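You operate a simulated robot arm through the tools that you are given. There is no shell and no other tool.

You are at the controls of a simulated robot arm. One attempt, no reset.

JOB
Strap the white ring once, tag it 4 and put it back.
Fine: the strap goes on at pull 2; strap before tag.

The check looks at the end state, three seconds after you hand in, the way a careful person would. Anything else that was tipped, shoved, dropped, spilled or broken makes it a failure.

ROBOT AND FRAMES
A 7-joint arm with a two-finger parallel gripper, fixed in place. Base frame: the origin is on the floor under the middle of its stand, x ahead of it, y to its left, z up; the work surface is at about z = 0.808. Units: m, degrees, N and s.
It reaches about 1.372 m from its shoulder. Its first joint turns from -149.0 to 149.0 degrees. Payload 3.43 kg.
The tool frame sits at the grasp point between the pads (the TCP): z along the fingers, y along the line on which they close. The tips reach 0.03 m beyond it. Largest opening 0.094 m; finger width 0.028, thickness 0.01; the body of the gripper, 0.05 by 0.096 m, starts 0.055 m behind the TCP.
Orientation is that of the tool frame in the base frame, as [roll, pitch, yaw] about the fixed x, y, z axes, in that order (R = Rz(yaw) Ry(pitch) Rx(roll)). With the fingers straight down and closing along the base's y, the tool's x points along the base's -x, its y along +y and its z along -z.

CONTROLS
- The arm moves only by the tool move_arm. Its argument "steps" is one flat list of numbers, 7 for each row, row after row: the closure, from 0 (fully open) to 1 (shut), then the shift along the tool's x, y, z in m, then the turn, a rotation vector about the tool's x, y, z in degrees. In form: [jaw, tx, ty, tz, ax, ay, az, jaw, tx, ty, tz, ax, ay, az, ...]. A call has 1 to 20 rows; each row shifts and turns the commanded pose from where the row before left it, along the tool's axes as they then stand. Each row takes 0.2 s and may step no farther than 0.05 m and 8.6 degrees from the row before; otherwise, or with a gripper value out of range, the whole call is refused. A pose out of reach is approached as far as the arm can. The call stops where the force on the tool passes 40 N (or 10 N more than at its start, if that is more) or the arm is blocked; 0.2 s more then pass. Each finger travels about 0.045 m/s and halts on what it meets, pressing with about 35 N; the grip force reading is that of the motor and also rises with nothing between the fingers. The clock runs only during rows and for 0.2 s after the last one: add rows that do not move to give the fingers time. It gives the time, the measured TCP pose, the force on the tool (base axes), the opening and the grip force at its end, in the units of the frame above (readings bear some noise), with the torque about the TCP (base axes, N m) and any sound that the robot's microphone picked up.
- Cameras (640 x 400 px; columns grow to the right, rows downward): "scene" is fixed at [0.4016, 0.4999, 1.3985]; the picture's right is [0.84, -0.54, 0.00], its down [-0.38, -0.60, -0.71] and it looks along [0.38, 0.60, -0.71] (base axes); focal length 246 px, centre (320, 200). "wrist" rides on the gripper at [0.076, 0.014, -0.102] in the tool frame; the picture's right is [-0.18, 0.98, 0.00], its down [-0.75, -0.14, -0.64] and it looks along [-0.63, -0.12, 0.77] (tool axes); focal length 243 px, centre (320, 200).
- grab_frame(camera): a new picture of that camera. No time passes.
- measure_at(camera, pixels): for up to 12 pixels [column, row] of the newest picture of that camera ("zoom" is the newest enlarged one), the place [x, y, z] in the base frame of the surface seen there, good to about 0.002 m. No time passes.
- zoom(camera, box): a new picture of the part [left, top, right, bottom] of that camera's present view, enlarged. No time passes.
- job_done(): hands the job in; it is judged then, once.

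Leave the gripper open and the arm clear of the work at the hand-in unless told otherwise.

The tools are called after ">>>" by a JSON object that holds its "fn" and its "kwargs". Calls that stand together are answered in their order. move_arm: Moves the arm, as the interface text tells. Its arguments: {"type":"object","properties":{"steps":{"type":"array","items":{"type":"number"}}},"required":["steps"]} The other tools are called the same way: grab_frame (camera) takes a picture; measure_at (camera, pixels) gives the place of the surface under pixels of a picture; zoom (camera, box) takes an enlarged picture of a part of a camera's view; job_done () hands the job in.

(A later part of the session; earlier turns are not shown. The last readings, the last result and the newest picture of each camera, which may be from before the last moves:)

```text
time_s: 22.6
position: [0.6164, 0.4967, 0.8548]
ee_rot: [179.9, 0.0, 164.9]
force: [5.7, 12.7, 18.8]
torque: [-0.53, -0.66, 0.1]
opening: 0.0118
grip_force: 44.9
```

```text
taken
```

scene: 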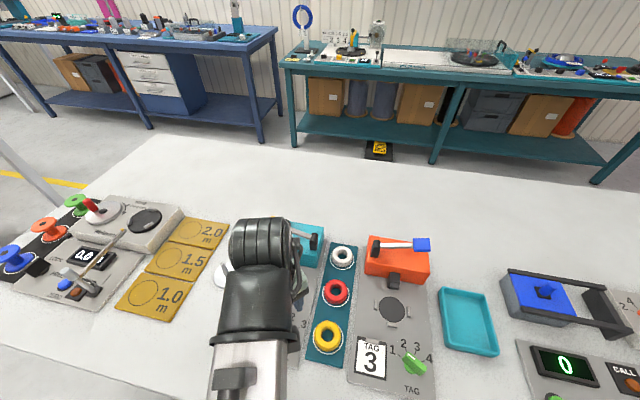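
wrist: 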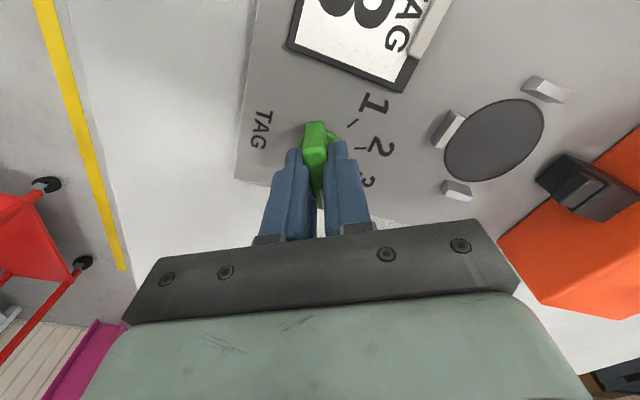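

The turn completed with low forces. I'll release, rise, and check the dial.

>>> {"fn": "move_arm", "kwargs": {"steps": [0.45, 0, 0, 0, 0, 0, 0, 0.45, 0, 0, 0, 0, 0, 0, 0.45, 0, 0, 0, 0, 0, 0, 0.45, 0, 0, -0.03, 0, 0, 0, 0.45, 0, 0, -0.035, 0, 0, 0, 0.45, 0, 0, -0.035, 0, 0, 0, 0.45, 0, 0, 0, 0, 0, 0]}}

>>> {"fn": "grab_frame", "kwargs": {"camera": "wrist"}}

>>> {"fn": "zoom", "kwargs": {"camera": "wrist", "box": [260, 50, 400, 170]}}

```text
time_s: 24.2
position: [0.6159, 0.4976, 0.955]
ee_rot: [180.0, -0.1, 165.0]
force: [-0.2, 0.8, -0.3]
torque: [-0.02, -0.02, 0.02]
opening: 0.0517
grip_force: 0.1
```

```text
taken
```

wrist: 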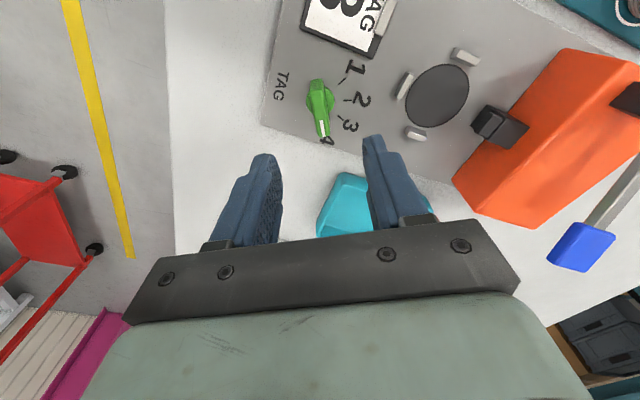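

```text
3.33 times, centred on (330, 110) of wrist
```

zoom: 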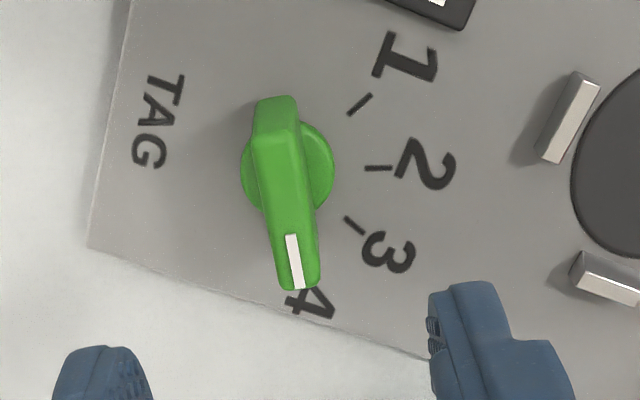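

TAG now points at 4. Next the white ring. I'll rise, turn back to the station's heading, and go above the ring near (0.6475, 0.774).

>>> {"fn": "move_arm", "kwargs": {"steps": [0.28, 0, 0, -0.0095, 0, 0, -7.5, 0.28, 0, 0, -0.0095, 0, 0, -7.5, 0.28, 0, 0, -0.0095, 0, 0, -7.5, 0.28, 0, 0, -0.0095, 0, 0, -7.5, 0.28, 0, 0, -0.0095, 0, 0, -7.5, 0.28, 0, 0, -0.0095, 0, 0, -7.5, 0.28, 0, 0, -0.0095, 0, 0, -7.5, 0.28, 0, 0, -0.0095, 0, 0, -7.5, 0.28, -0.0363, 0.0288, 0, 0, 0, 0, 0.28, -0.0363, 0.0288, 0, 0, 0, 0, 0.28, -0.0363, 0.0288, 0, 0, 0, 0, 0.28, -0.0363, 0.0288, 0, 0, 0, 0, 0.28, -0.0363, 0.0288, 0, 0, 0, 0, 0.28, -0.0363, 0.0288, 0, 0, 0, 0, 0.28, 0, 0, 0, 0, 0, 0]}}

>>> {"fn": "grab_frame", "kwargs": {"camera": "wrist"}}

>>> {"fn": "grab_frame", "kwargs": {"camera": "scene"}}

```text
time_s: 27.4
position: [0.6498, 0.773, 1.0284]
ee_rot: [180.0, -0.1, -135.0]
force: [0.6, 0.2, 0.0]
torque: [0.0, -0.01, -0.01]
opening: 0.0677
grip_force: 0.0
```

```text
taken
```

wrist: 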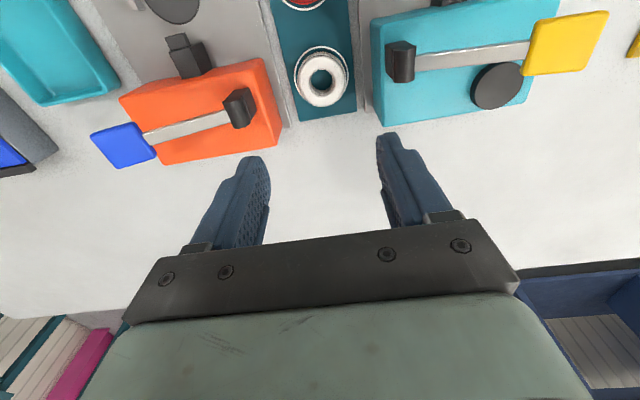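

```text
taken
```

scene: 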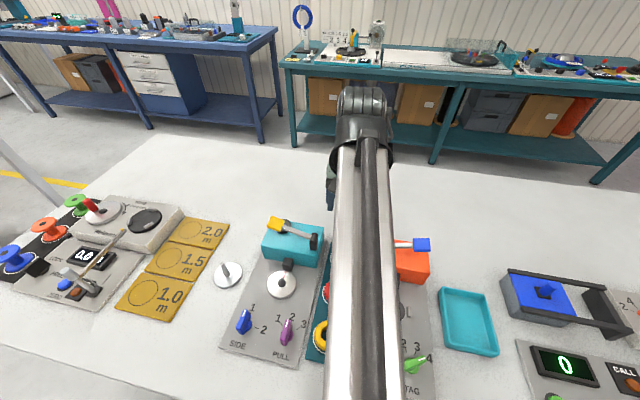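

The ring is at (321,81) in the wrist view. I'll zoom and measure its rim to centre on it accurately.

>>> {"fn": "zoom", "kwargs": {"camera": "wrist", "box": [280, 35, 370, 125]}}

>>> {"fn": "measure_at", "kwargs": {"camera": "wrist", "pixels": [[296, 82], [345, 79], [318, 57], [324, 104], [310, 82], [332, 80], [321, 70], [322, 92], [321, 81]]}}

```text
4.44 times, centred on (325, 80) of wrist
```

zoom: 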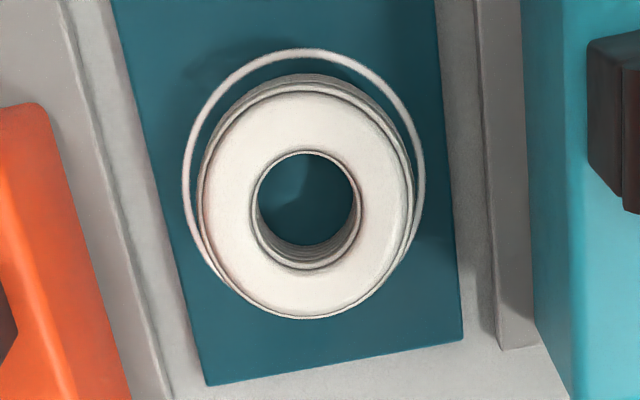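

```text
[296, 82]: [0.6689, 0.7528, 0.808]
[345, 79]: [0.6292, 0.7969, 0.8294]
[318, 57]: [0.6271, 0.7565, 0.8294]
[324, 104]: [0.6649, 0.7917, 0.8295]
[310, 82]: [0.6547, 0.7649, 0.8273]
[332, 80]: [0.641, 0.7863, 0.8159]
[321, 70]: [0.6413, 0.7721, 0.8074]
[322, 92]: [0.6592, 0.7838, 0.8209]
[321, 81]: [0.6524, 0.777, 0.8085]
```

I'll take finer points on the zoom: the top-face rim, the hole edge and the outline circle.

>>> {"fn": "measure_at", "kwargs": {"camera": "zoom", "pixels": [[208, 215], [402, 205], [310, 312], [296, 98], [254, 210], [357, 205], [306, 268], [302, 151], [186, 180], [421, 175], [298, 52], [305, 200]]}}

```text
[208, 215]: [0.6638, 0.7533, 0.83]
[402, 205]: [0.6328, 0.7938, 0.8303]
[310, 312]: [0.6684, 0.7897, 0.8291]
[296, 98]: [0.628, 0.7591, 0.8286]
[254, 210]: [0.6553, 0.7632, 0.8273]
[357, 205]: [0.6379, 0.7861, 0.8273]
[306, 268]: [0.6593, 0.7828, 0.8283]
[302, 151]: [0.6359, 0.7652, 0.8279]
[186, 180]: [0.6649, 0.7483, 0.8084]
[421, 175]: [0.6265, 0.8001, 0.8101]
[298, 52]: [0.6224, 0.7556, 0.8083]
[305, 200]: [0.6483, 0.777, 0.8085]
```

The ring centre is near (0.648, 0.774), its top at 0.829 and its height about 21 mm. I'll correct about 2 mm sideways, descend to TCP z≈0.92, and recheck before going between the machine bodies.

>>> {"fn": "move_arm", "kwargs": {"steps": [0.28, 0.0006, 0.002, 0.036, 0, 0, 0, 0.28, 0, 0, 0.036, 0, 0, 0, 0.28, 0, 0, 0.036, 0, 0, 0, 0.28, 0, 0, 0, 0, 0, 0]}}

>>> {"fn": "grab_frame", "kwargs": {"camera": "wrist"}}

>>> {"fn": "zoom", "kwargs": {"camera": "wrist", "box": [230, 50, 430, 210]}}

```text
time_s: 28.4
position: [0.6464, 0.7733, 0.9227]
ee_rot: [-179.9, 0.0, -135.0]
force: [-0.8, -0.2, 0.6]
torque: [0.0, 0.01, -0.01]
opening: 0.0676
grip_force: 0.0
```

```text
taken
```

wrist: 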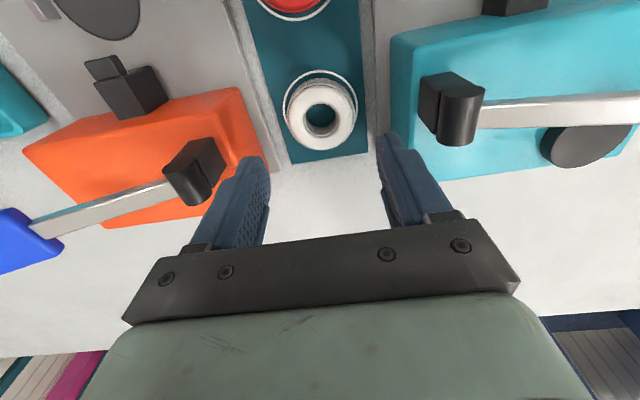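

```text
2.50 times, centred on (330, 130) of wrist
```

zoom: 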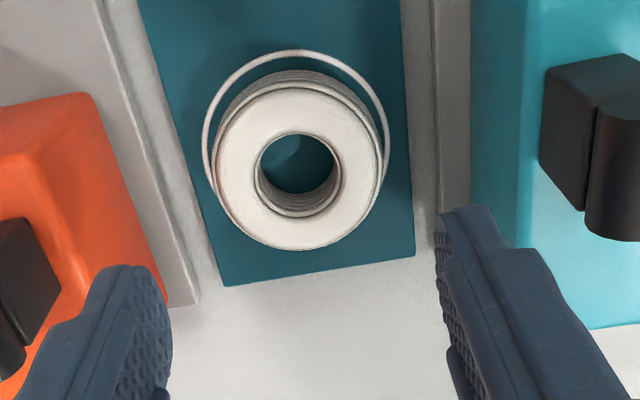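

The ring sits at (322,120), which is where the TCP axis should project. I'll descend to TCP z≈0.845, with the fingertips about 7 mm above the rack.

>>> {"fn": "move_arm", "kwargs": {"steps": [0.28, 0, 0, 0.026, 0, 0, 0, 0.28, 0, 0, 0.026, 0, 0, 0, 0.28, 0, 0, 0.0255, 0, 0, 0, 0.28, 0, 0, 0, 0, 0, 0]}}

>>> {"fn": "grab_frame", "kwargs": {"camera": "wrist"}}

```text
time_s: 29.4
position: [0.6469, 0.7728, 0.845]
ee_rot: [-180.0, 0.0, -135.0]
force: [0.1, 0.0, -0.2]
torque: [0.03, 0.01, 0.01]
opening: 0.0677
grip_force: 0.0
```

```text
taken
```

wrist: 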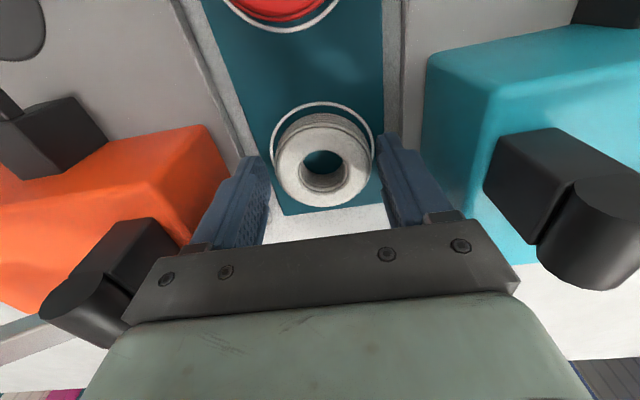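

The ring is between the fingers. I'll close gently to a 47 mm target and read the grip.

>>> {"fn": "move_arm", "kwargs": {"steps": [0.5, 0, 0, 0, 0, 0, 0, 0.5, 0, 0, 0, 0, 0, 0, 0.5, 0, 0, 0, 0, 0, 0, 0.5, 0, 0, 0, 0, 0, 0]}}

>>> {"fn": "grab_frame", "kwargs": {"camera": "wrist"}}

```text
time_s: 30.4
position: [0.6475, 0.7717, 0.845]
ee_rot: [179.9, 0.0, -135.0]
force: [-0.3, -0.3, 0.8]
torque: [0.02, -0.01, 0.0]
opening: 0.057
grip_force: 35.3
```

```text
taken
```

wrist: 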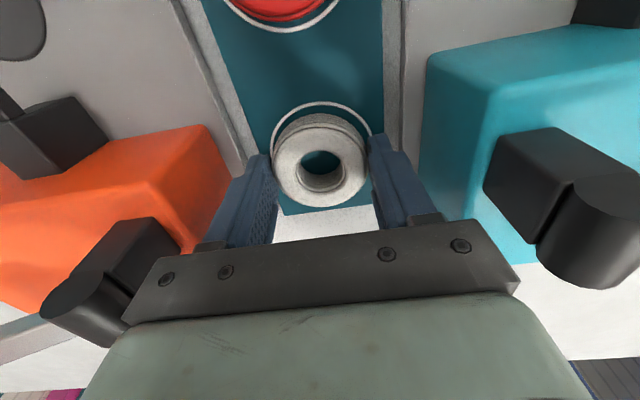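

The ring is held at 57 mm, so its true outer diameter is about 57 mm, with 35 N. I'll lift it straight up to z≈1.03, clear of the levers, and check.

>>> {"fn": "move_arm", "kwargs": {"steps": [0.5, 0, 0, -0.015, 0, 0, 0, 0.5, 0, 0, -0.03, 0, 0, 0, 0.5, 0, 0, -0.04, 0, 0, 0, 0.5, 0, 0, -0.045, 0, 0, 0, 0.5, 0, 0, -0.045, 0, 0, 0, 0.5, 0, 0, -0.01, 0, 0, 0, 0.5, 0, 0, 0, 0, 0, 0]}}

>>> {"fn": "grab_frame", "kwargs": {"camera": "wrist"}}

```text
time_s: 32.0
position: [0.6453, 0.7716, 1.03]
ee_rot: [-180.0, 0.0, -135.0]
force: [0.3, 0.0, -0.5]
torque: [0.0, 0.01, -0.02]
opening: 0.057
grip_force: 35.0
```

```text
taken
```

wrist: 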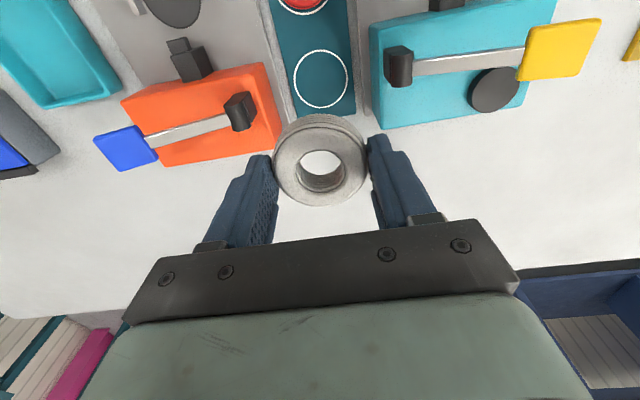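

The ring is in the gripper, and its empty circle shows around (321,79). I'll measure the circle now so I know where to put the ring back.

>>> {"fn": "zoom", "kwargs": {"camera": "wrist", "box": [280, 35, 370, 125]}}

>>> {"fn": "measure_at", "kwargs": {"camera": "wrist", "pixels": [[294, 80], [348, 77], [320, 50], [322, 107], [321, 79], [301, 60], [340, 60], [302, 98], [342, 98]]}}

```text
4.44 times, centred on (325, 80) of wrist
```

zoom: 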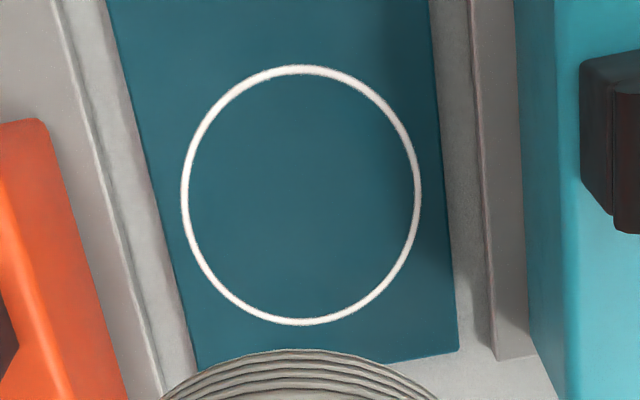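

```text
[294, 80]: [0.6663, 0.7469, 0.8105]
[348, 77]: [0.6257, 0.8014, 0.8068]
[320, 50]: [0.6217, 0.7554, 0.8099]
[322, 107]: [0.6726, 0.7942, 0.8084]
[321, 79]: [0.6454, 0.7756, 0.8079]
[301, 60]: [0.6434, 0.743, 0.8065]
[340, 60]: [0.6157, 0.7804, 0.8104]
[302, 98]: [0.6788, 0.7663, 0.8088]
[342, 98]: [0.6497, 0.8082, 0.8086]
```

The circle centre is near (0.6467, 0.7745). Now I'll measure how the held ring sits relative to the TCP.

>>> {"fn": "zoom", "kwargs": {"camera": "wrist", "box": [260, 105, 380, 215]}}

>>> {"fn": "measure_at", "kwargs": {"camera": "zoom", "pixels": [[90, 170], [530, 160], [320, 50], [330, 355], [205, 200], [430, 195], [318, 150], [325, 295], [250, 100], [400, 100], [200, 320], [450, 310]]}}

```text
3.64 times, centred on (320, 160) of wrist
```

zoom: 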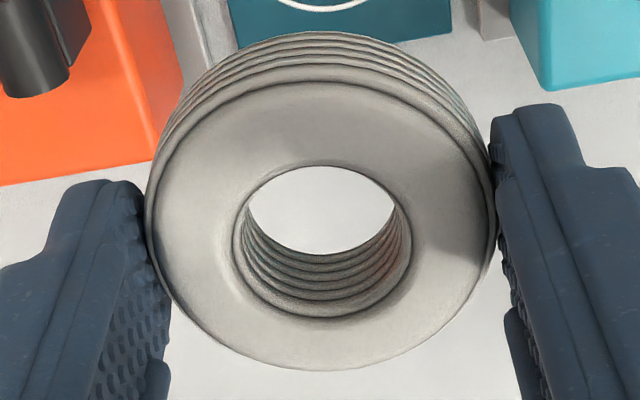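

```text
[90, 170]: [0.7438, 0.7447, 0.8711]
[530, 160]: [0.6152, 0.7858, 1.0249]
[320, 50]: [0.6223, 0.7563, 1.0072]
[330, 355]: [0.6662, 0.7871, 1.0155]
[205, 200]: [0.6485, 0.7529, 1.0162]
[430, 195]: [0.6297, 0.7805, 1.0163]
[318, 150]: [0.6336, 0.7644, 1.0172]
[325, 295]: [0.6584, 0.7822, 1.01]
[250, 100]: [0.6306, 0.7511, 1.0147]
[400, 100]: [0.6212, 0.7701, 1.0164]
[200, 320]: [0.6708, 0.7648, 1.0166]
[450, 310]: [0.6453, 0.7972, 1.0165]
```

I'll take points right on the top-face rim and the hole's rim.

>>> {"fn": "measure_at", "kwargs": {"camera": "zoom", "pixels": [[165, 235], [480, 225], [320, 90], [328, 362], [228, 230], [420, 222], [318, 160], [330, 325], [182, 160], [460, 155], [210, 330], [440, 322]]}}

```text
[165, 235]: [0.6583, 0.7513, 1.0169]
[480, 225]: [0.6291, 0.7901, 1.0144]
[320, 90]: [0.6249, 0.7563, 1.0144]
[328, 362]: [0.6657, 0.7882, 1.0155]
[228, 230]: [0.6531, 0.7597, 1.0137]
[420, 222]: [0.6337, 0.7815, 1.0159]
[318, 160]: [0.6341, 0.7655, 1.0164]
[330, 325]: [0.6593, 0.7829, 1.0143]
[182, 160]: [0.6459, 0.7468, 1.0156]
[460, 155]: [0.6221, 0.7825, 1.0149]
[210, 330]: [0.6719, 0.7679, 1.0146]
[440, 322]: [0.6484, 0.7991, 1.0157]
```

The held ring's centre is near u=−0.090, v=1.004, within about 2 mm of the TCP, and its underside is about 36 mm below the TCP. I'll carry it at this height to above the turntable and look.

>>> {"fn": "move_arm", "kwargs": {"steps": [0.5, 0.0221, 0.0264, 0, 0, 0, 0, 0.5, 0.0221, 0.0264, 0, 0, 0, 0, 0.5, 0.0221, 0.0264, 0, 0, 0, 0, 0.5, 0.0221, 0.0264, 0, 0, 0, 0, 0.5, 0.0221, 0.0264, 0, 0, 0, 0, 0.5, 0, 0, 0, 0, 0, 0]}}

>>> {"fn": "grab_frame", "kwargs": {"camera": "wrist"}}

>>> {"fn": "zoom", "kwargs": {"camera": "wrist", "box": [260, 20, 380, 140]}}

```text
time_s: 33.4
position: [0.4749, 0.7893, 1.0282]
ee_rot: [180.0, -0.1, -134.9]
force: [0.9, -0.1, -0.7]
torque: [0.0, 0.02, -0.02]
opening: 0.057
grip_force: 35.2
```

```text
taken
```

wrist: 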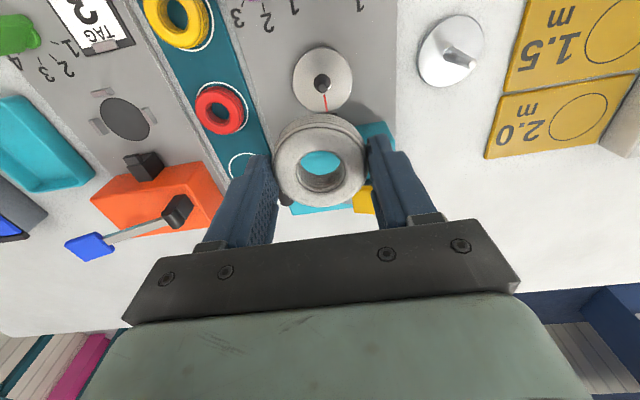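

```text
3.33 times, centred on (320, 80) of wrist
```

zoom: 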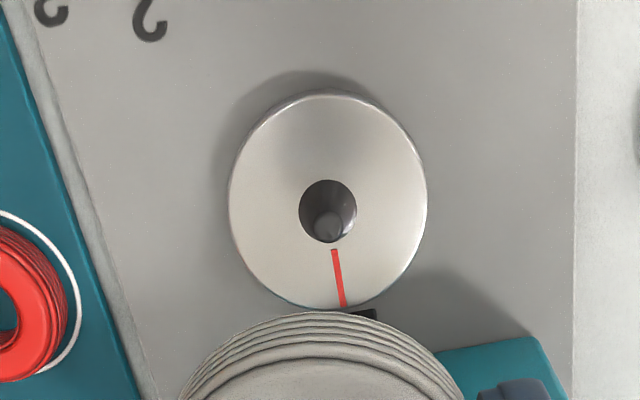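

The turntable and cone show clearly at (323,80). I'll measure the disc rim and cone to fix the centre.

>>> {"fn": "measure_at", "kwargs": {"camera": "zoom", "pixels": [[232, 200], [424, 200], [325, 97], [320, 303], [265, 120], [390, 285], [265, 275], [388, 120], [300, 212], [357, 210], [328, 180], [327, 226]]}}

>>> {"fn": "zoom", "kwargs": {"camera": "wrist", "box": [260, 105, 380, 215]}}

>>> {"fn": "measure_at", "kwargs": {"camera": "zoom", "pixels": [[165, 235], [480, 225], [320, 90], [328, 362], [228, 230], [420, 222], [318, 160], [330, 325], [182, 160], [460, 155], [210, 330], [440, 322]]}}

```text
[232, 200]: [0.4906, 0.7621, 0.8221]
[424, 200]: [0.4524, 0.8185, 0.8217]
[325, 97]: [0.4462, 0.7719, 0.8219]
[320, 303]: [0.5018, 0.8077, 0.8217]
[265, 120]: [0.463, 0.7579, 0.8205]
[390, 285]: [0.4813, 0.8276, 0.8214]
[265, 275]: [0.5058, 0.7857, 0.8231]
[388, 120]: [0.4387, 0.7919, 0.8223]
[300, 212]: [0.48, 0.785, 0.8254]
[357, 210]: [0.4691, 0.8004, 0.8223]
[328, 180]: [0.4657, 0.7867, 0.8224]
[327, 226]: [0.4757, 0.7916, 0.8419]
```

```text
3.64 times, centred on (320, 160) of wrist
```

zoom: 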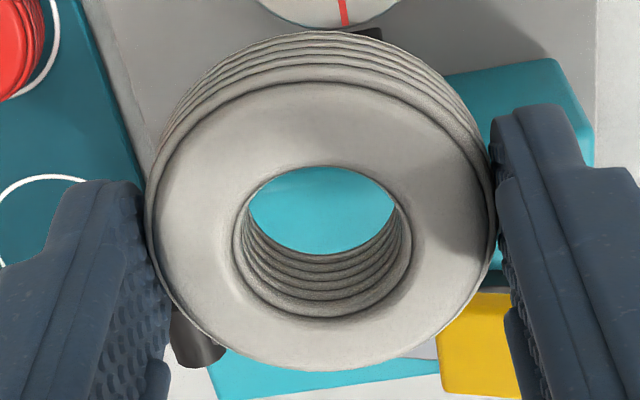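

```text
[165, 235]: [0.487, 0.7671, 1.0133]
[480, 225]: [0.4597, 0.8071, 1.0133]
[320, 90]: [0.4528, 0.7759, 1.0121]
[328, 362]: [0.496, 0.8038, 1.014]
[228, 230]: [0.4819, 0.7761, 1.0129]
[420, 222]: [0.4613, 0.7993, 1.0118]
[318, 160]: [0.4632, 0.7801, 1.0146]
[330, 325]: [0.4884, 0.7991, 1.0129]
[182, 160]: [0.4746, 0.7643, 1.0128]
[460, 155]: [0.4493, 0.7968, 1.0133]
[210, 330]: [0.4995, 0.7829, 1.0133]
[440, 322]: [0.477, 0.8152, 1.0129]
```

By the wrist camera the turntable centre is u=−0.2245, v=0.893 and the ring is at u=−0.2227, v=0.8943. I'll correct 1.8 mm and 1.3 mm, then lower 0.15 m. That leaves about 20 mm to go, and I'll check there.

>>> {"fn": "move_arm", "kwargs": {"steps": [0.5, 0.0013, 0.0018, 0.03, 0, 0, 0, 0.5, 0, 0, 0.04, 0, 0, 0, 0.5, 0, 0, 0.04, 0, 0, 0, 0.5, 0, 0, 0.03, 0, 0, 0, 0.5, 0, 0, 0.005, 0, 0, 0, 0.5, 0, 0, 0, 0, 0, 0]}}

>>> {"fn": "grab_frame", "kwargs": {"camera": "wrist"}}

>>> {"fn": "grab_frame", "kwargs": {"camera": "scene"}}

>>> {"fn": "zoom", "kwargs": {"camera": "scene", "box": [240, 220, 330, 310]}}

```text
time_s: 34.8
position: [0.4716, 0.79, 0.8831]
ee_rot: [-179.9, 0.0, -135.1]
force: [0.8, -0.6, -1.6]
torque: [-0.03, -0.04, 0.0]
opening: 0.0571
grip_force: 35.4
```

```text
taken
```

wrist: 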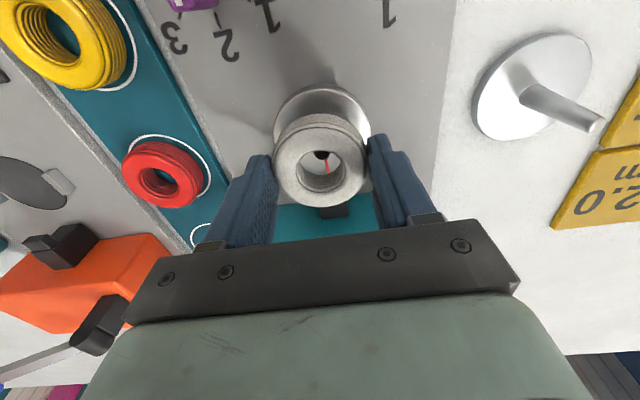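

```text
taken
```

scene: 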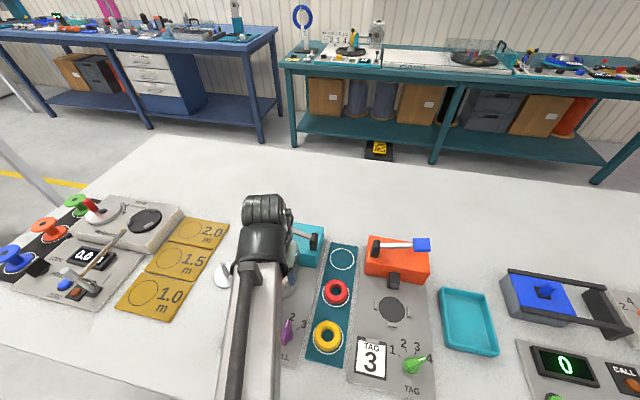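

```text
4.44 times, centred on (285, 265) of scene
```

zoom: 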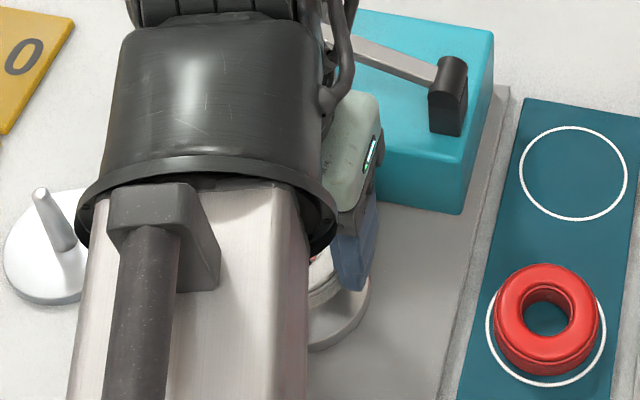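

The cone tip shows through the ring's hole at (320,155). I'll zoom to check the alignment.

>>> {"fn": "zoom", "kwargs": {"camera": "wrist", "box": [260, 75, 380, 215]}}

>>> {"fn": "measure_at", "kwargs": {"camera": "zoom", "pixels": [[320, 228], [270, 90], [380, 90], [320, 45], [320, 222], [330, 310], [240, 250], [400, 245], [325, 165], [220, 160], [430, 155], [330, 345]]}}

```text
2.86 times, centred on (320, 145) of wrist
```

zoom: 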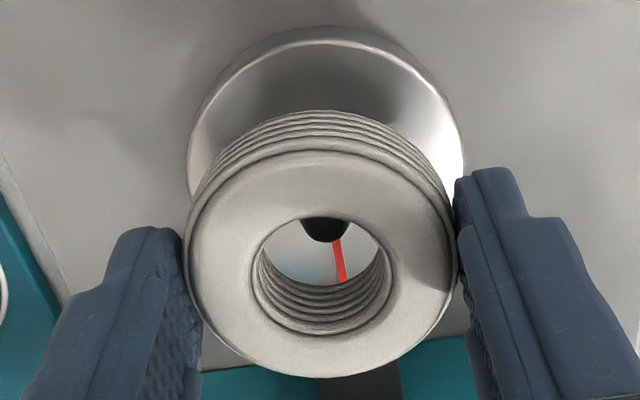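

```text
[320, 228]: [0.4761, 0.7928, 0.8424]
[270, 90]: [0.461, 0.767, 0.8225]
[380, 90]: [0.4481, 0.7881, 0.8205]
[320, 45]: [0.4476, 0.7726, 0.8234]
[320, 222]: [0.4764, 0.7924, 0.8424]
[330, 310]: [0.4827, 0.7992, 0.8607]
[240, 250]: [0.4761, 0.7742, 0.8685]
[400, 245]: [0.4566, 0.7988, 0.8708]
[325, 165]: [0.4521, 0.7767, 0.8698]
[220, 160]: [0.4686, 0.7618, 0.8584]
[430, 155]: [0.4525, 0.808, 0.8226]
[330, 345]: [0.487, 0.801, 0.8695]
```

The ring is still about 5 mm above the cone tip and laterally within 1–2 mm. I'll lower 14 mm in small steps, watching the force, so the cone enters the hole.

>>> {"fn": "move_arm", "kwargs": {"steps": [0.5, 0, 0, 0.005, 0, 0, 0, 0.5, 0, 0, 0.005, 0, 0, 0, 0.5, 0, 0, 0.004, 0, 0, 0, 0.5, 0, 0, 0, 0, 0, 0]}}

>>> {"fn": "zoom", "kwargs": {"camera": "wrist", "box": [260, 75, 380, 215]}}

```text
time_s: 35.8
position: [0.4726, 0.7901, 0.87]
ee_rot: [-180.0, 0.0, -135.0]
force: [-0.5, 0.3, -1.4]
torque: [0.01, 0.02, -0.01]
opening: 0.0568
grip_force: 34.9
```

```text
2.86 times, centred on (320, 145) of wrist
```

zoom: 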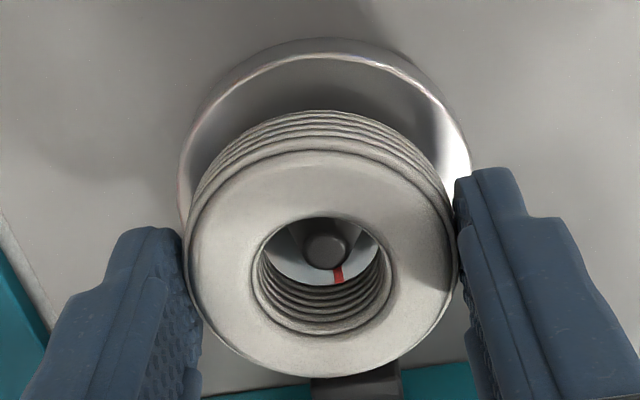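

The cone tip is inside the hole and nearly central. I'll lower about 10 mm more in small steps.

>>> {"fn": "move_arm", "kwargs": {"steps": [0.5, 0, 0, 0.004, 0, 0, 0, 0.5, 0, 0, 0.003, 0, 0, 0, 0.5, 0, 0, 0.002, 0, 0, 0, 0.5, 0, 0, 0.001, 0, 0, 0, 0.5, 0, 0, 0, 0, 0, 0]}}

>>> {"fn": "zoom", "kwargs": {"camera": "wrist", "box": [260, 75, 380, 215]}}

```text
time_s: 37.0
position: [0.4724, 0.7889, 0.8594]
ee_rot: [180.0, -0.1, -135.0]
force: [-0.2, -0.3, -0.8]
torque: [0.0, -0.02, -0.04]
opening: 0.0569
grip_force: 35.2
```

```text
2.86 times, centred on (320, 145) of wrist
```

zoom: 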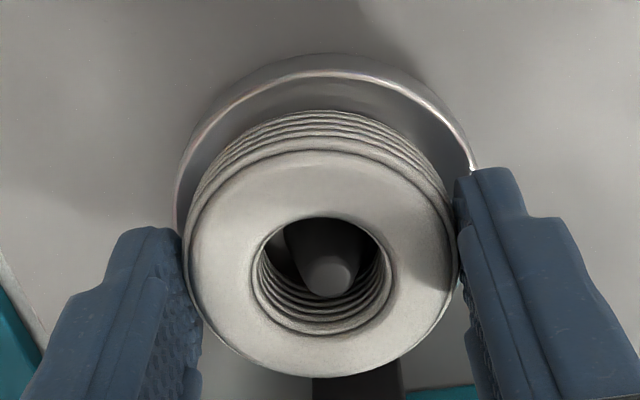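

The cone is well inside and there's no contact yet. I'll go down in 1 mm steps until it seats.

>>> {"fn": "move_arm", "kwargs": {"steps": [0.5, 0, 0, 0.001, 0, 0, 0, 0.5, 0, 0, 0.001, 0, 0, 0, 0.5, 0, 0, 0, 0, 0, 0]}}

>>> {"fn": "zoom", "kwargs": {"camera": "wrist", "box": [260, 75, 380, 215]}}

```text
time_s: 37.8
position: [0.4726, 0.7888, 0.8584]
ee_rot: [-180.0, 0.0, -134.9]
force: [-0.1, 2.4, 1.3]
torque: [0.04, -0.02, -0.03]
opening: 0.057
grip_force: 35.0
```

```text
2.86 times, centred on (320, 145) of wrist
```

zoom: 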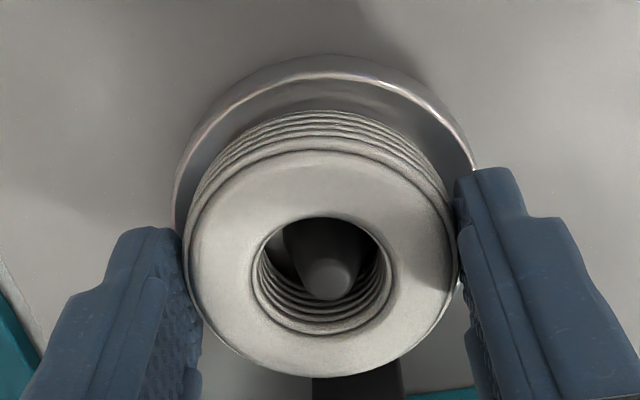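

There's a hint of contact. Another 2 mm in 1 mm steps.

>>> {"fn": "move_arm", "kwargs": {"steps": [0.5, 0, 0, 0.001, 0, 0, 0, 0.5, 0, 0, 0.001, 0, 0, 0, 0.5, 0, 0, 0, 0, 0, 0]}}

>>> {"fn": "zoom", "kwargs": {"camera": "wrist", "box": [260, 75, 380, 215]}}

```text
time_s: 38.6
position: [0.4729, 0.7894, 0.8586]
ee_rot: [180.0, 0.1, -135.1]
force: [1.1, 1.8, 21.4]
torque: [-0.2, 0.13, -0.03]
opening: 0.0569
grip_force: 34.5
```

```text
2.86 times, centred on (320, 145) of wrist
```

zoom: 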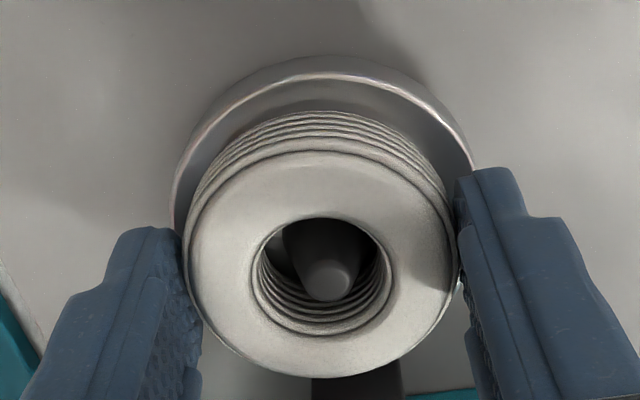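

21 N upward means the ring is seated on the disc. I'll ease off 1.5 mm, open the fingers, and rise.

>>> {"fn": "move_arm", "kwargs": {"steps": [0.5, 0, 0, -0.0015, 0, 0, 0, 0.28, 0, 0, 0, 0, 0, 0, 0.28, 0, 0, 0, 0, 0, 0, 0.28, 0, 0, -0.015, 0, 0, 0, 0.28, 0, 0, -0.035, 0, 0, 0, 0.28, 0, 0, -0.04, 0, 0, 0, 0.28, 0, 0, -0.04, 0, 0, 0, 0.28, 0, 0, -0.04, 0, 0, 0, 0.28, 0, 0, 0, 0, 0, 0]}}

>>> {"fn": "grab_frame", "kwargs": {"camera": "wrist"}}

>>> {"fn": "zoom", "kwargs": {"camera": "wrist", "box": [260, 20, 400, 160]}}

```text
time_s: 40.6
position: [0.4735, 0.7865, 1.0315]
ee_rot: [179.9, 0.0, -135.1]
force: [0.0, 0.2, 0.7]
torque: [0.02, 0.0, -0.01]
opening: 0.0677
grip_force: 0.1
```

```text
taken
```

wrist: 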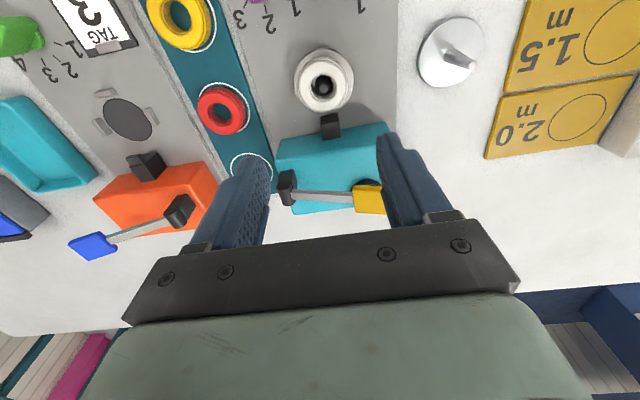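

```text
2.86 times, centred on (330, 90) of wrist
```

zoom: 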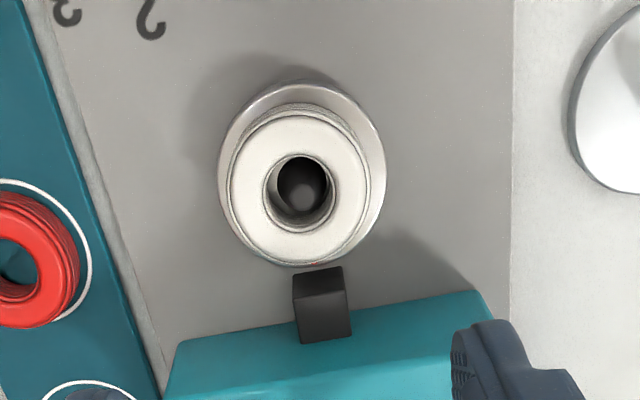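

The ring sits flat and centred on the turntable. Next is the strap lever. I'll close the fingers and go above the yellow handle (u≈−0.2555, v≈0.983), staying at z≈1.03.

>>> {"fn": "move_arm", "kwargs": {"steps": [1, -0.0307, 0.0114, 0, 0, 0, 0, 1, -0.0307, 0.0114, 0, 0, 0, 0, 1, -0.0307, 0.0114, 0, 0, 0, 0, 1, 0, 0, 0, 0, 0, 0, 1, 0, 0, 0, 0, 0, 0]}}

>>> {"fn": "grab_frame", "kwargs": {"camera": "wrist"}}

>>> {"fn": "zoom", "kwargs": {"camera": "wrist", "box": [230, 70, 390, 200]}}

```text
time_s: 41.8
position: [0.516, 0.8795, 1.0322]
ee_rot: [180.0, 0.0, -135.0]
force: [-0.1, 0.5, -0.3]
torque: [0.01, -0.01, -0.01]
opening: 0.0
grip_force: 33.1
```

```text
taken
```

wrist: 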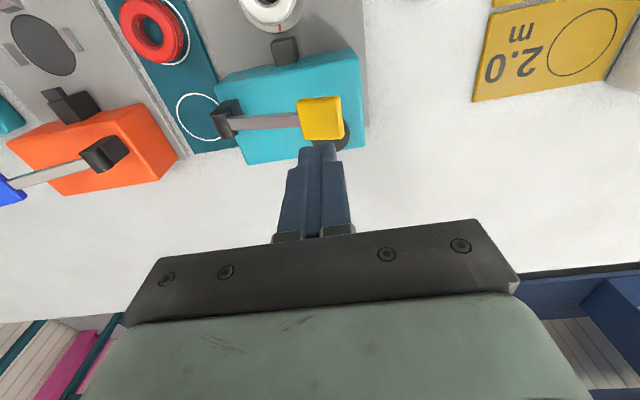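

```text
3.08 times, centred on (310, 135) of wrist
```

zoom: 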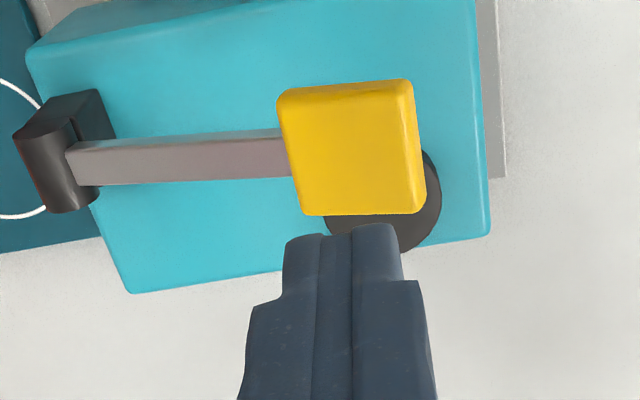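

I'll measure the handle's corners in this zoom, to press at its middle.

>>> {"fn": "measure_at", "kwargs": {"camera": "zoom", "pixels": [[290, 100], [405, 90], [418, 200], [305, 205], [350, 150], [85, 165], [60, 115], [435, 195], [345, 222], [400, 240], [200, 155], [450, 220]]}}

```text
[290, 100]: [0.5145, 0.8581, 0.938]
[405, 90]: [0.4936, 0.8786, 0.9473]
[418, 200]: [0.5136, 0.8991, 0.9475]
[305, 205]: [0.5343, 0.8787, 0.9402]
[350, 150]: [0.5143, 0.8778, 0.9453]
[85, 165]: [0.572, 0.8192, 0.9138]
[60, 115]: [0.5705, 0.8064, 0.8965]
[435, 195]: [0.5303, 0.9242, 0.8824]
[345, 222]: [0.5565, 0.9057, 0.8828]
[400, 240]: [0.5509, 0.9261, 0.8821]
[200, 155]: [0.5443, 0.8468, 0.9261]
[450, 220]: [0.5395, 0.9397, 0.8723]
```

The handle centre is at u≈−0.258, v≈0.985 and its top at about z 0.944. I'm within 2 mm of that. I'll lower the tips to just above it, then press down in small steps.

>>> {"fn": "move_arm", "kwargs": {"steps": [1, 0.002, 0.0005, 0.025, 0, 0, 0, 1, 0, 0, 0.025, 0, 0, 0, 1, 0, 0, 0.006, 0, 0, 0, 1, 0, 0, 0.006, 0, 0, 0, 1, 0, 0, 0.006, 0, 0, 0, 1, 0, 0, 0, 0, 0, 0]}}

>>> {"fn": "grab_frame", "kwargs": {"camera": "scene"}}

>>> {"fn": "grab_frame", "kwargs": {"camera": "wrist"}}

```text
time_s: 43.2
position: [0.5119, 0.8762, 0.9618]
ee_rot: [179.9, -0.1, -135.0]
force: [-1.6, 0.6, 0.8]
torque: [0.02, 0.06, -0.01]
opening: 0.0
grip_force: 32.7
```

```text
taken
```

scene: 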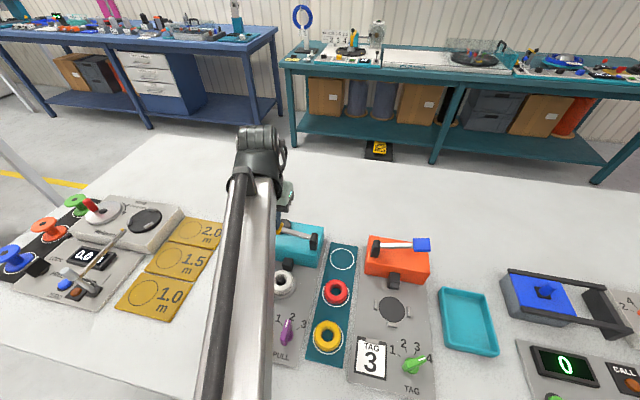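

```text
taken
```

wrist: 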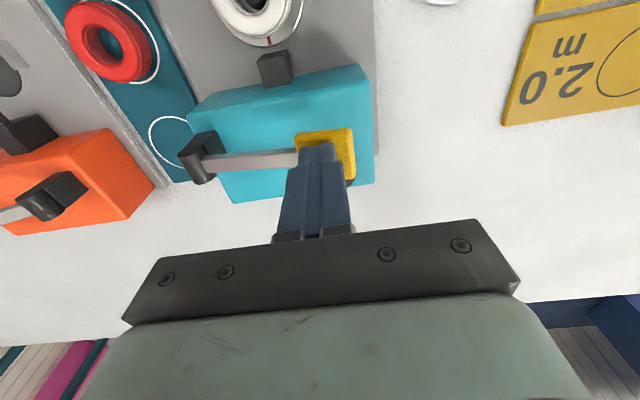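

The handle is moving down under the tips with little resistance. I'll keep pressing in 5 mm steps.

>>> {"fn": "move_arm", "kwargs": {"steps": [1, 0, 0, 0.005, 0, 0, 0, 1, 0, 0, 0.005, 0, 0, 0, 1, 0, 0, 0.005, 0, 0, 0, 1, 0, 0, 0.005, 0, 0, 0, 1, 0, 0, 0, 0, 0, 0]}}

>>> {"fn": "grab_frame", "kwargs": {"camera": "wrist"}}

```text
time_s: 44.4
position: [0.5122, 0.8783, 0.9414]
ee_rot: [180.0, 0.0, -135.0]
force: [0.8, 0.3, 0.9]
torque: [0.0, 0.0, 0.02]
opening: 0.0
grip_force: 33.3
```

```text
taken
```

wrist: 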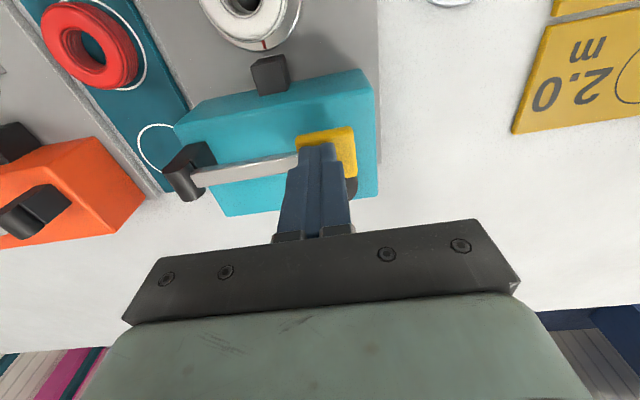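

The lever is near horizontal with no click yet. I'll keep going in 4–5 mm steps.

>>> {"fn": "move_arm", "kwargs": {"steps": [1, 0, 0, 0.004, 0, 0, 0, 1, 0, 0, 0.004, 0, 0, 0, 1, 0, 0, 0.004, 0, 0, 0, 1, 0, 0, 0, 0, 0, 0]}}

>>> {"fn": "grab_frame", "kwargs": {"camera": "wrist"}}

```text
time_s: 45.4
position: [0.5115, 0.8769, 0.9288]
ee_rot: [-180.0, -0.1, -134.9]
force: [0.5, 1.1, 2.6]
torque: [0.05, -0.01, 0.01]
opening: 0.0001
grip_force: 32.9
```

```text
taken
```

wrist: 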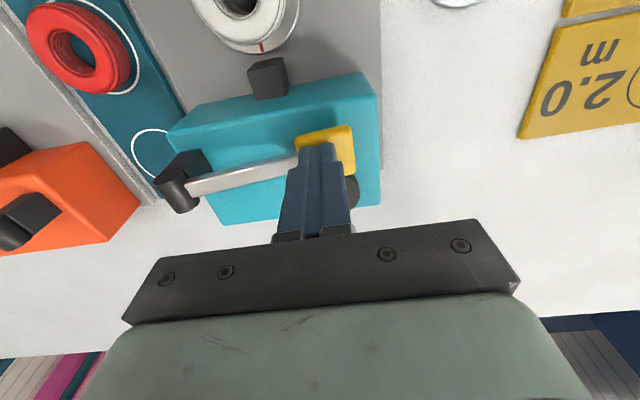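

The push is up to 2.6 N. I'll press on until the stop.

>>> {"fn": "move_arm", "kwargs": {"steps": [1, 0, 0, 0.003, 0, 0, 0, 1, 0, 0, 0.003, 0, 0, 0, 1, 0, 0, 0.003, 0, 0, 0, 1, 0, 0, 0, 0, 0, 0]}}

>>> {"fn": "grab_frame", "kwargs": {"camera": "wrist"}}

>>> {"fn": "zoom", "kwargs": {"camera": "wrist", "box": [140, 0, 380, 240]}}

```text
time_s: 46.4
position: [0.5116, 0.878, 0.9211]
ee_rot: [-180.0, 0.1, -135.0]
force: [0.4, 1.6, 17.7]
torque: [-0.09, -0.14, 0.01]
opening: 0.0002
grip_force: 32.9
```

```text
taken
```

wrist: 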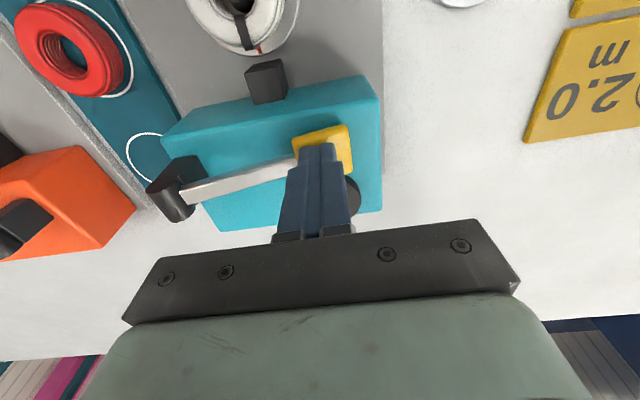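

```text
1.67 times, centred on (260, 120) of wrist
```

zoom: 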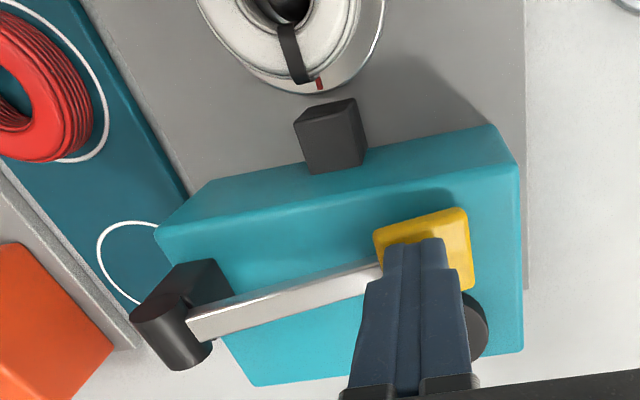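

A black strap is now on the ring, on the side facing the head. The lever is at its stop. I'll rise straight up, and not press again.

>>> {"fn": "move_arm", "kwargs": {"steps": [1, 0, 0, -0.01, 0, 0, 0, 1, 0, 0, -0.02, 0, 0, 0, 1, 0, 0, -0.03, 0, 0, 0, 1, 0, 0, -0.04, 0, 0, 0, 1, 0, 0, -0.02, 0, 0, 0, 1, 0, 0, 0, 0, 0, 0]}}

>>> {"fn": "grab_frame", "kwargs": {"camera": "wrist"}}

>>> {"fn": "zoom", "kwargs": {"camera": "wrist", "box": [180, 0, 380, 160]}}

```text
time_s: 47.8
position: [0.5129, 0.8778, 1.0401]
ee_rot: [180.0, -0.1, -135.1]
force: [-0.2, -0.9, 0.4]
torque: [0.0, -0.01, -0.03]
opening: 0.0
grip_force: 33.0
```

```text
taken
```

wrist: 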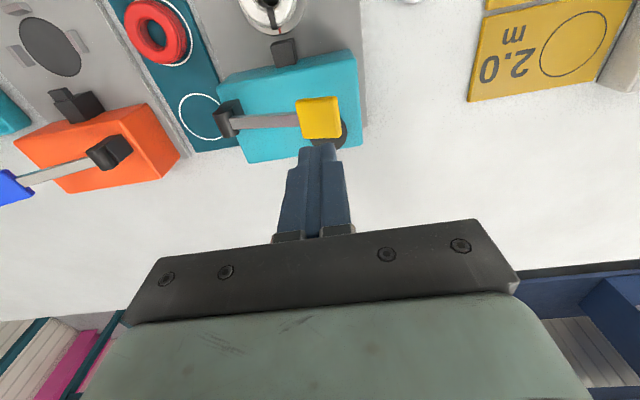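

```text
2.50 times, centred on (280, 80) of wrist
```

zoom: 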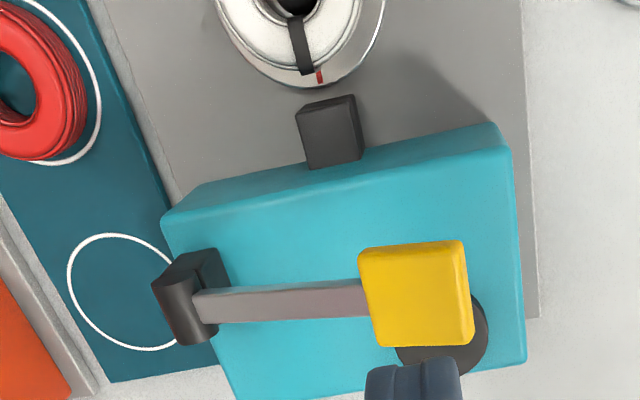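

The lever has sprung back up and there's exactly one strap, on the far side of the ring. Now I'll move back above the ring and turn 45°, so the fingers close on the diagonal. That keeps them clear of the strap and later of the nest stops.

>>> {"fn": "move_arm", "kwargs": {"steps": [0.24, 0.0301, -0.0112, 0, 0, 0, 0, 0.24, 0.0301, -0.0112, 0, 0, 0, 0, 0.24, 0.0301, -0.0112, 0, 0, 0, 0, 0.24, 0, 0, 0, 0, 0, 7.5, 0.24, 0, 0, 0, 0, 0, 7.5, 0.24, 0, 0, 0, 0, 0, 7.5, 0.24, 0, 0, 0, 0, 0, 7.5, 0.24, 0, 0, 0, 0, 0, 7.5, 0.24, 0, 0, 0, 0, 0, 7.5, 0.24, 0, 0, 0, 0, 0, 0]}}

>>> {"fn": "grab_frame", "kwargs": {"camera": "wrist"}}

>>> {"fn": "zoom", "kwargs": {"camera": "wrist", "box": [260, 20, 380, 140]}}

```text
time_s: 50.0
position: [0.4721, 0.7897, 1.0397]
ee_rot: [180.0, 0.0, 179.8]
force: [-0.1, -0.6, -0.6]
torque: [0.03, -0.01, 0.02]
opening: 0.0714
grip_force: 0.0
```

```text
taken
```

wrist: 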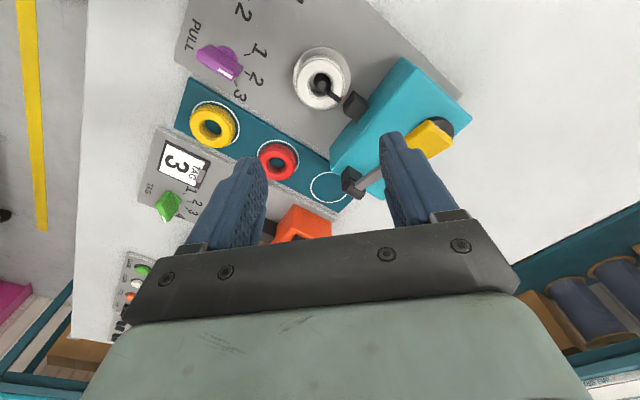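

```text
3.33 times, centred on (320, 80) of wrist
```

zoom: 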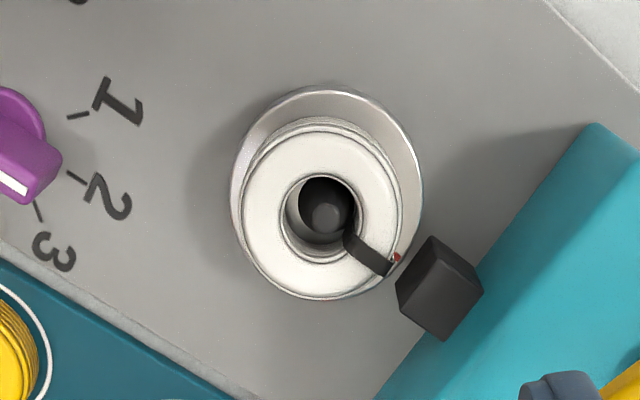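

The strap shows at lower right of the ring, where the head is. I'll measure the ring's top rim to centre on it.

>>> {"fn": "measure_at", "kwargs": {"camera": "zoom", "pixels": [[247, 215], [394, 210], [318, 128], [325, 294], [262, 160], [380, 268], [268, 270], [380, 160], [285, 215], [362, 205], [322, 258], [330, 173]]}}

```text
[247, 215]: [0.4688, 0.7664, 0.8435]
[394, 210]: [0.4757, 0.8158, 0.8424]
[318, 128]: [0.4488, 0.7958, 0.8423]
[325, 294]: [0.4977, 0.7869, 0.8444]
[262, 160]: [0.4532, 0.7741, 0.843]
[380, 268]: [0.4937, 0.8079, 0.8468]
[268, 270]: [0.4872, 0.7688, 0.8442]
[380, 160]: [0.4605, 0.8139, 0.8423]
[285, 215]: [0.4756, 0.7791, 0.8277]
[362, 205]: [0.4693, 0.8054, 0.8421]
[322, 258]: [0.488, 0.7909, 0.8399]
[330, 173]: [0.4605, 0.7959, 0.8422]
```

The ring centre is near (0.4732, 0.7912). I'll correct about 1 mm, descend most of the way, then check the finger clearances.

>>> {"fn": "move_arm", "kwargs": {"steps": [0.24, -0.0008, 0.0012, 0.045, 0, 0, 0, 0.24, 0, 0, 0.045, 0, 0, 0, 0.24, 0, 0, 0.045, 0, 0, 0, 0.24, 0, 0, 0, 0, 0, 0]}}

>>> {"fn": "grab_frame", "kwargs": {"camera": "wrist"}}

```text
time_s: 51.0
position: [0.4733, 0.7903, 0.9039]
ee_rot: [-180.0, 0.0, -180.0]
force: [-0.2, 0.4, -0.5]
torque: [0.0, 0.04, -0.01]
opening: 0.0714
grip_force: 0.0
```

```text
taken
```

wrist: 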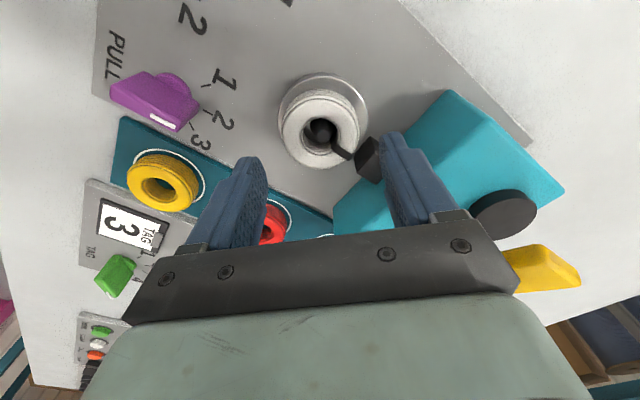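

The right finger clears the black head block by about 12 mm and the handle by about 20 mm. I'll descend the last 45 mm to the grasp height.

>>> {"fn": "move_arm", "kwargs": {"steps": [0.24, 0, 0, 0.016, 0, 0, 0, 0.24, 0, 0, 0.016, 0, 0, 0, 0.24, 0, 0, 0.0125, 0, 0, 0, 0.24, 0, 0, 0, 0, 0, 0]}}

>>> {"fn": "grab_frame", "kwargs": {"camera": "wrist"}}

>>> {"fn": "zoom", "kwargs": {"camera": "wrist", "box": [240, 90, 400, 220]}}

```text
time_s: 52.0
position: [0.4711, 0.7902, 0.8616]
ee_rot: [179.9, 0.0, -180.0]
force: [0.3, -0.2, 0.0]
torque: [0.03, 0.01, 0.0]
opening: 0.0716
grip_force: 0.0
```

```text
taken
```

wrist: 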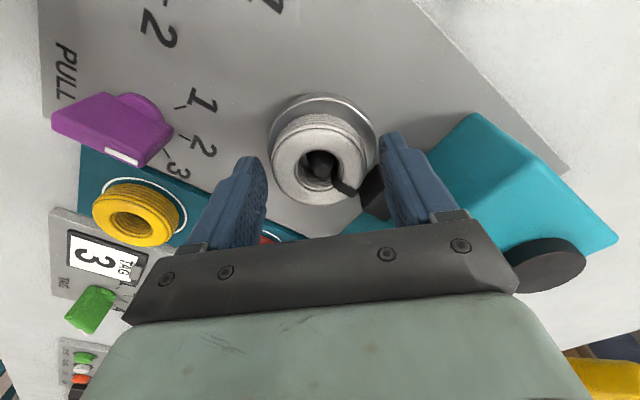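

```text
3.08 times, centred on (320, 155) of wrist
```

zoom: 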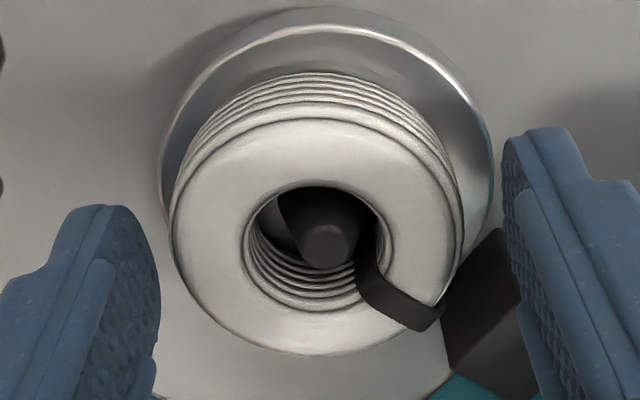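

The strap sits clear of both fingers. I'll go 2.5 mm lower and close on the ring.

>>> {"fn": "move_arm", "kwargs": {"steps": [0.24, 0, 0, 0.0025, 0, 0, 0, 0.5, 0, 0, 0, 0, 0, 0, 0.5, 0, 0, 0, 0, 0, 0, 0.5, 0, 0, 0, 0, 0, 0, 0.5, 0, 0, 0, 0, 0, 0]}}

>>> {"fn": "zoom", "kwargs": {"camera": "wrist", "box": [240, 90, 400, 220]}}

```text
time_s: 53.2
position: [0.471, 0.7919, 0.8564]
ee_rot: [-180.0, 0.0, 179.9]
force: [0.7, -1.0, 1.2]
torque: [-0.04, -0.02, 0.01]
opening: 0.0568
grip_force: 35.4
```

```text
3.08 times, centred on (320, 155) of wrist
```

zoom: 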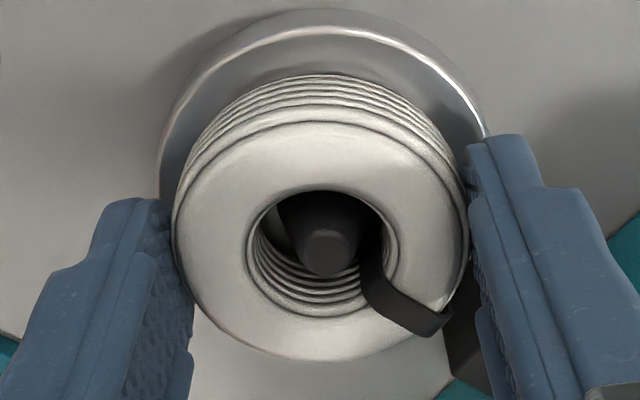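

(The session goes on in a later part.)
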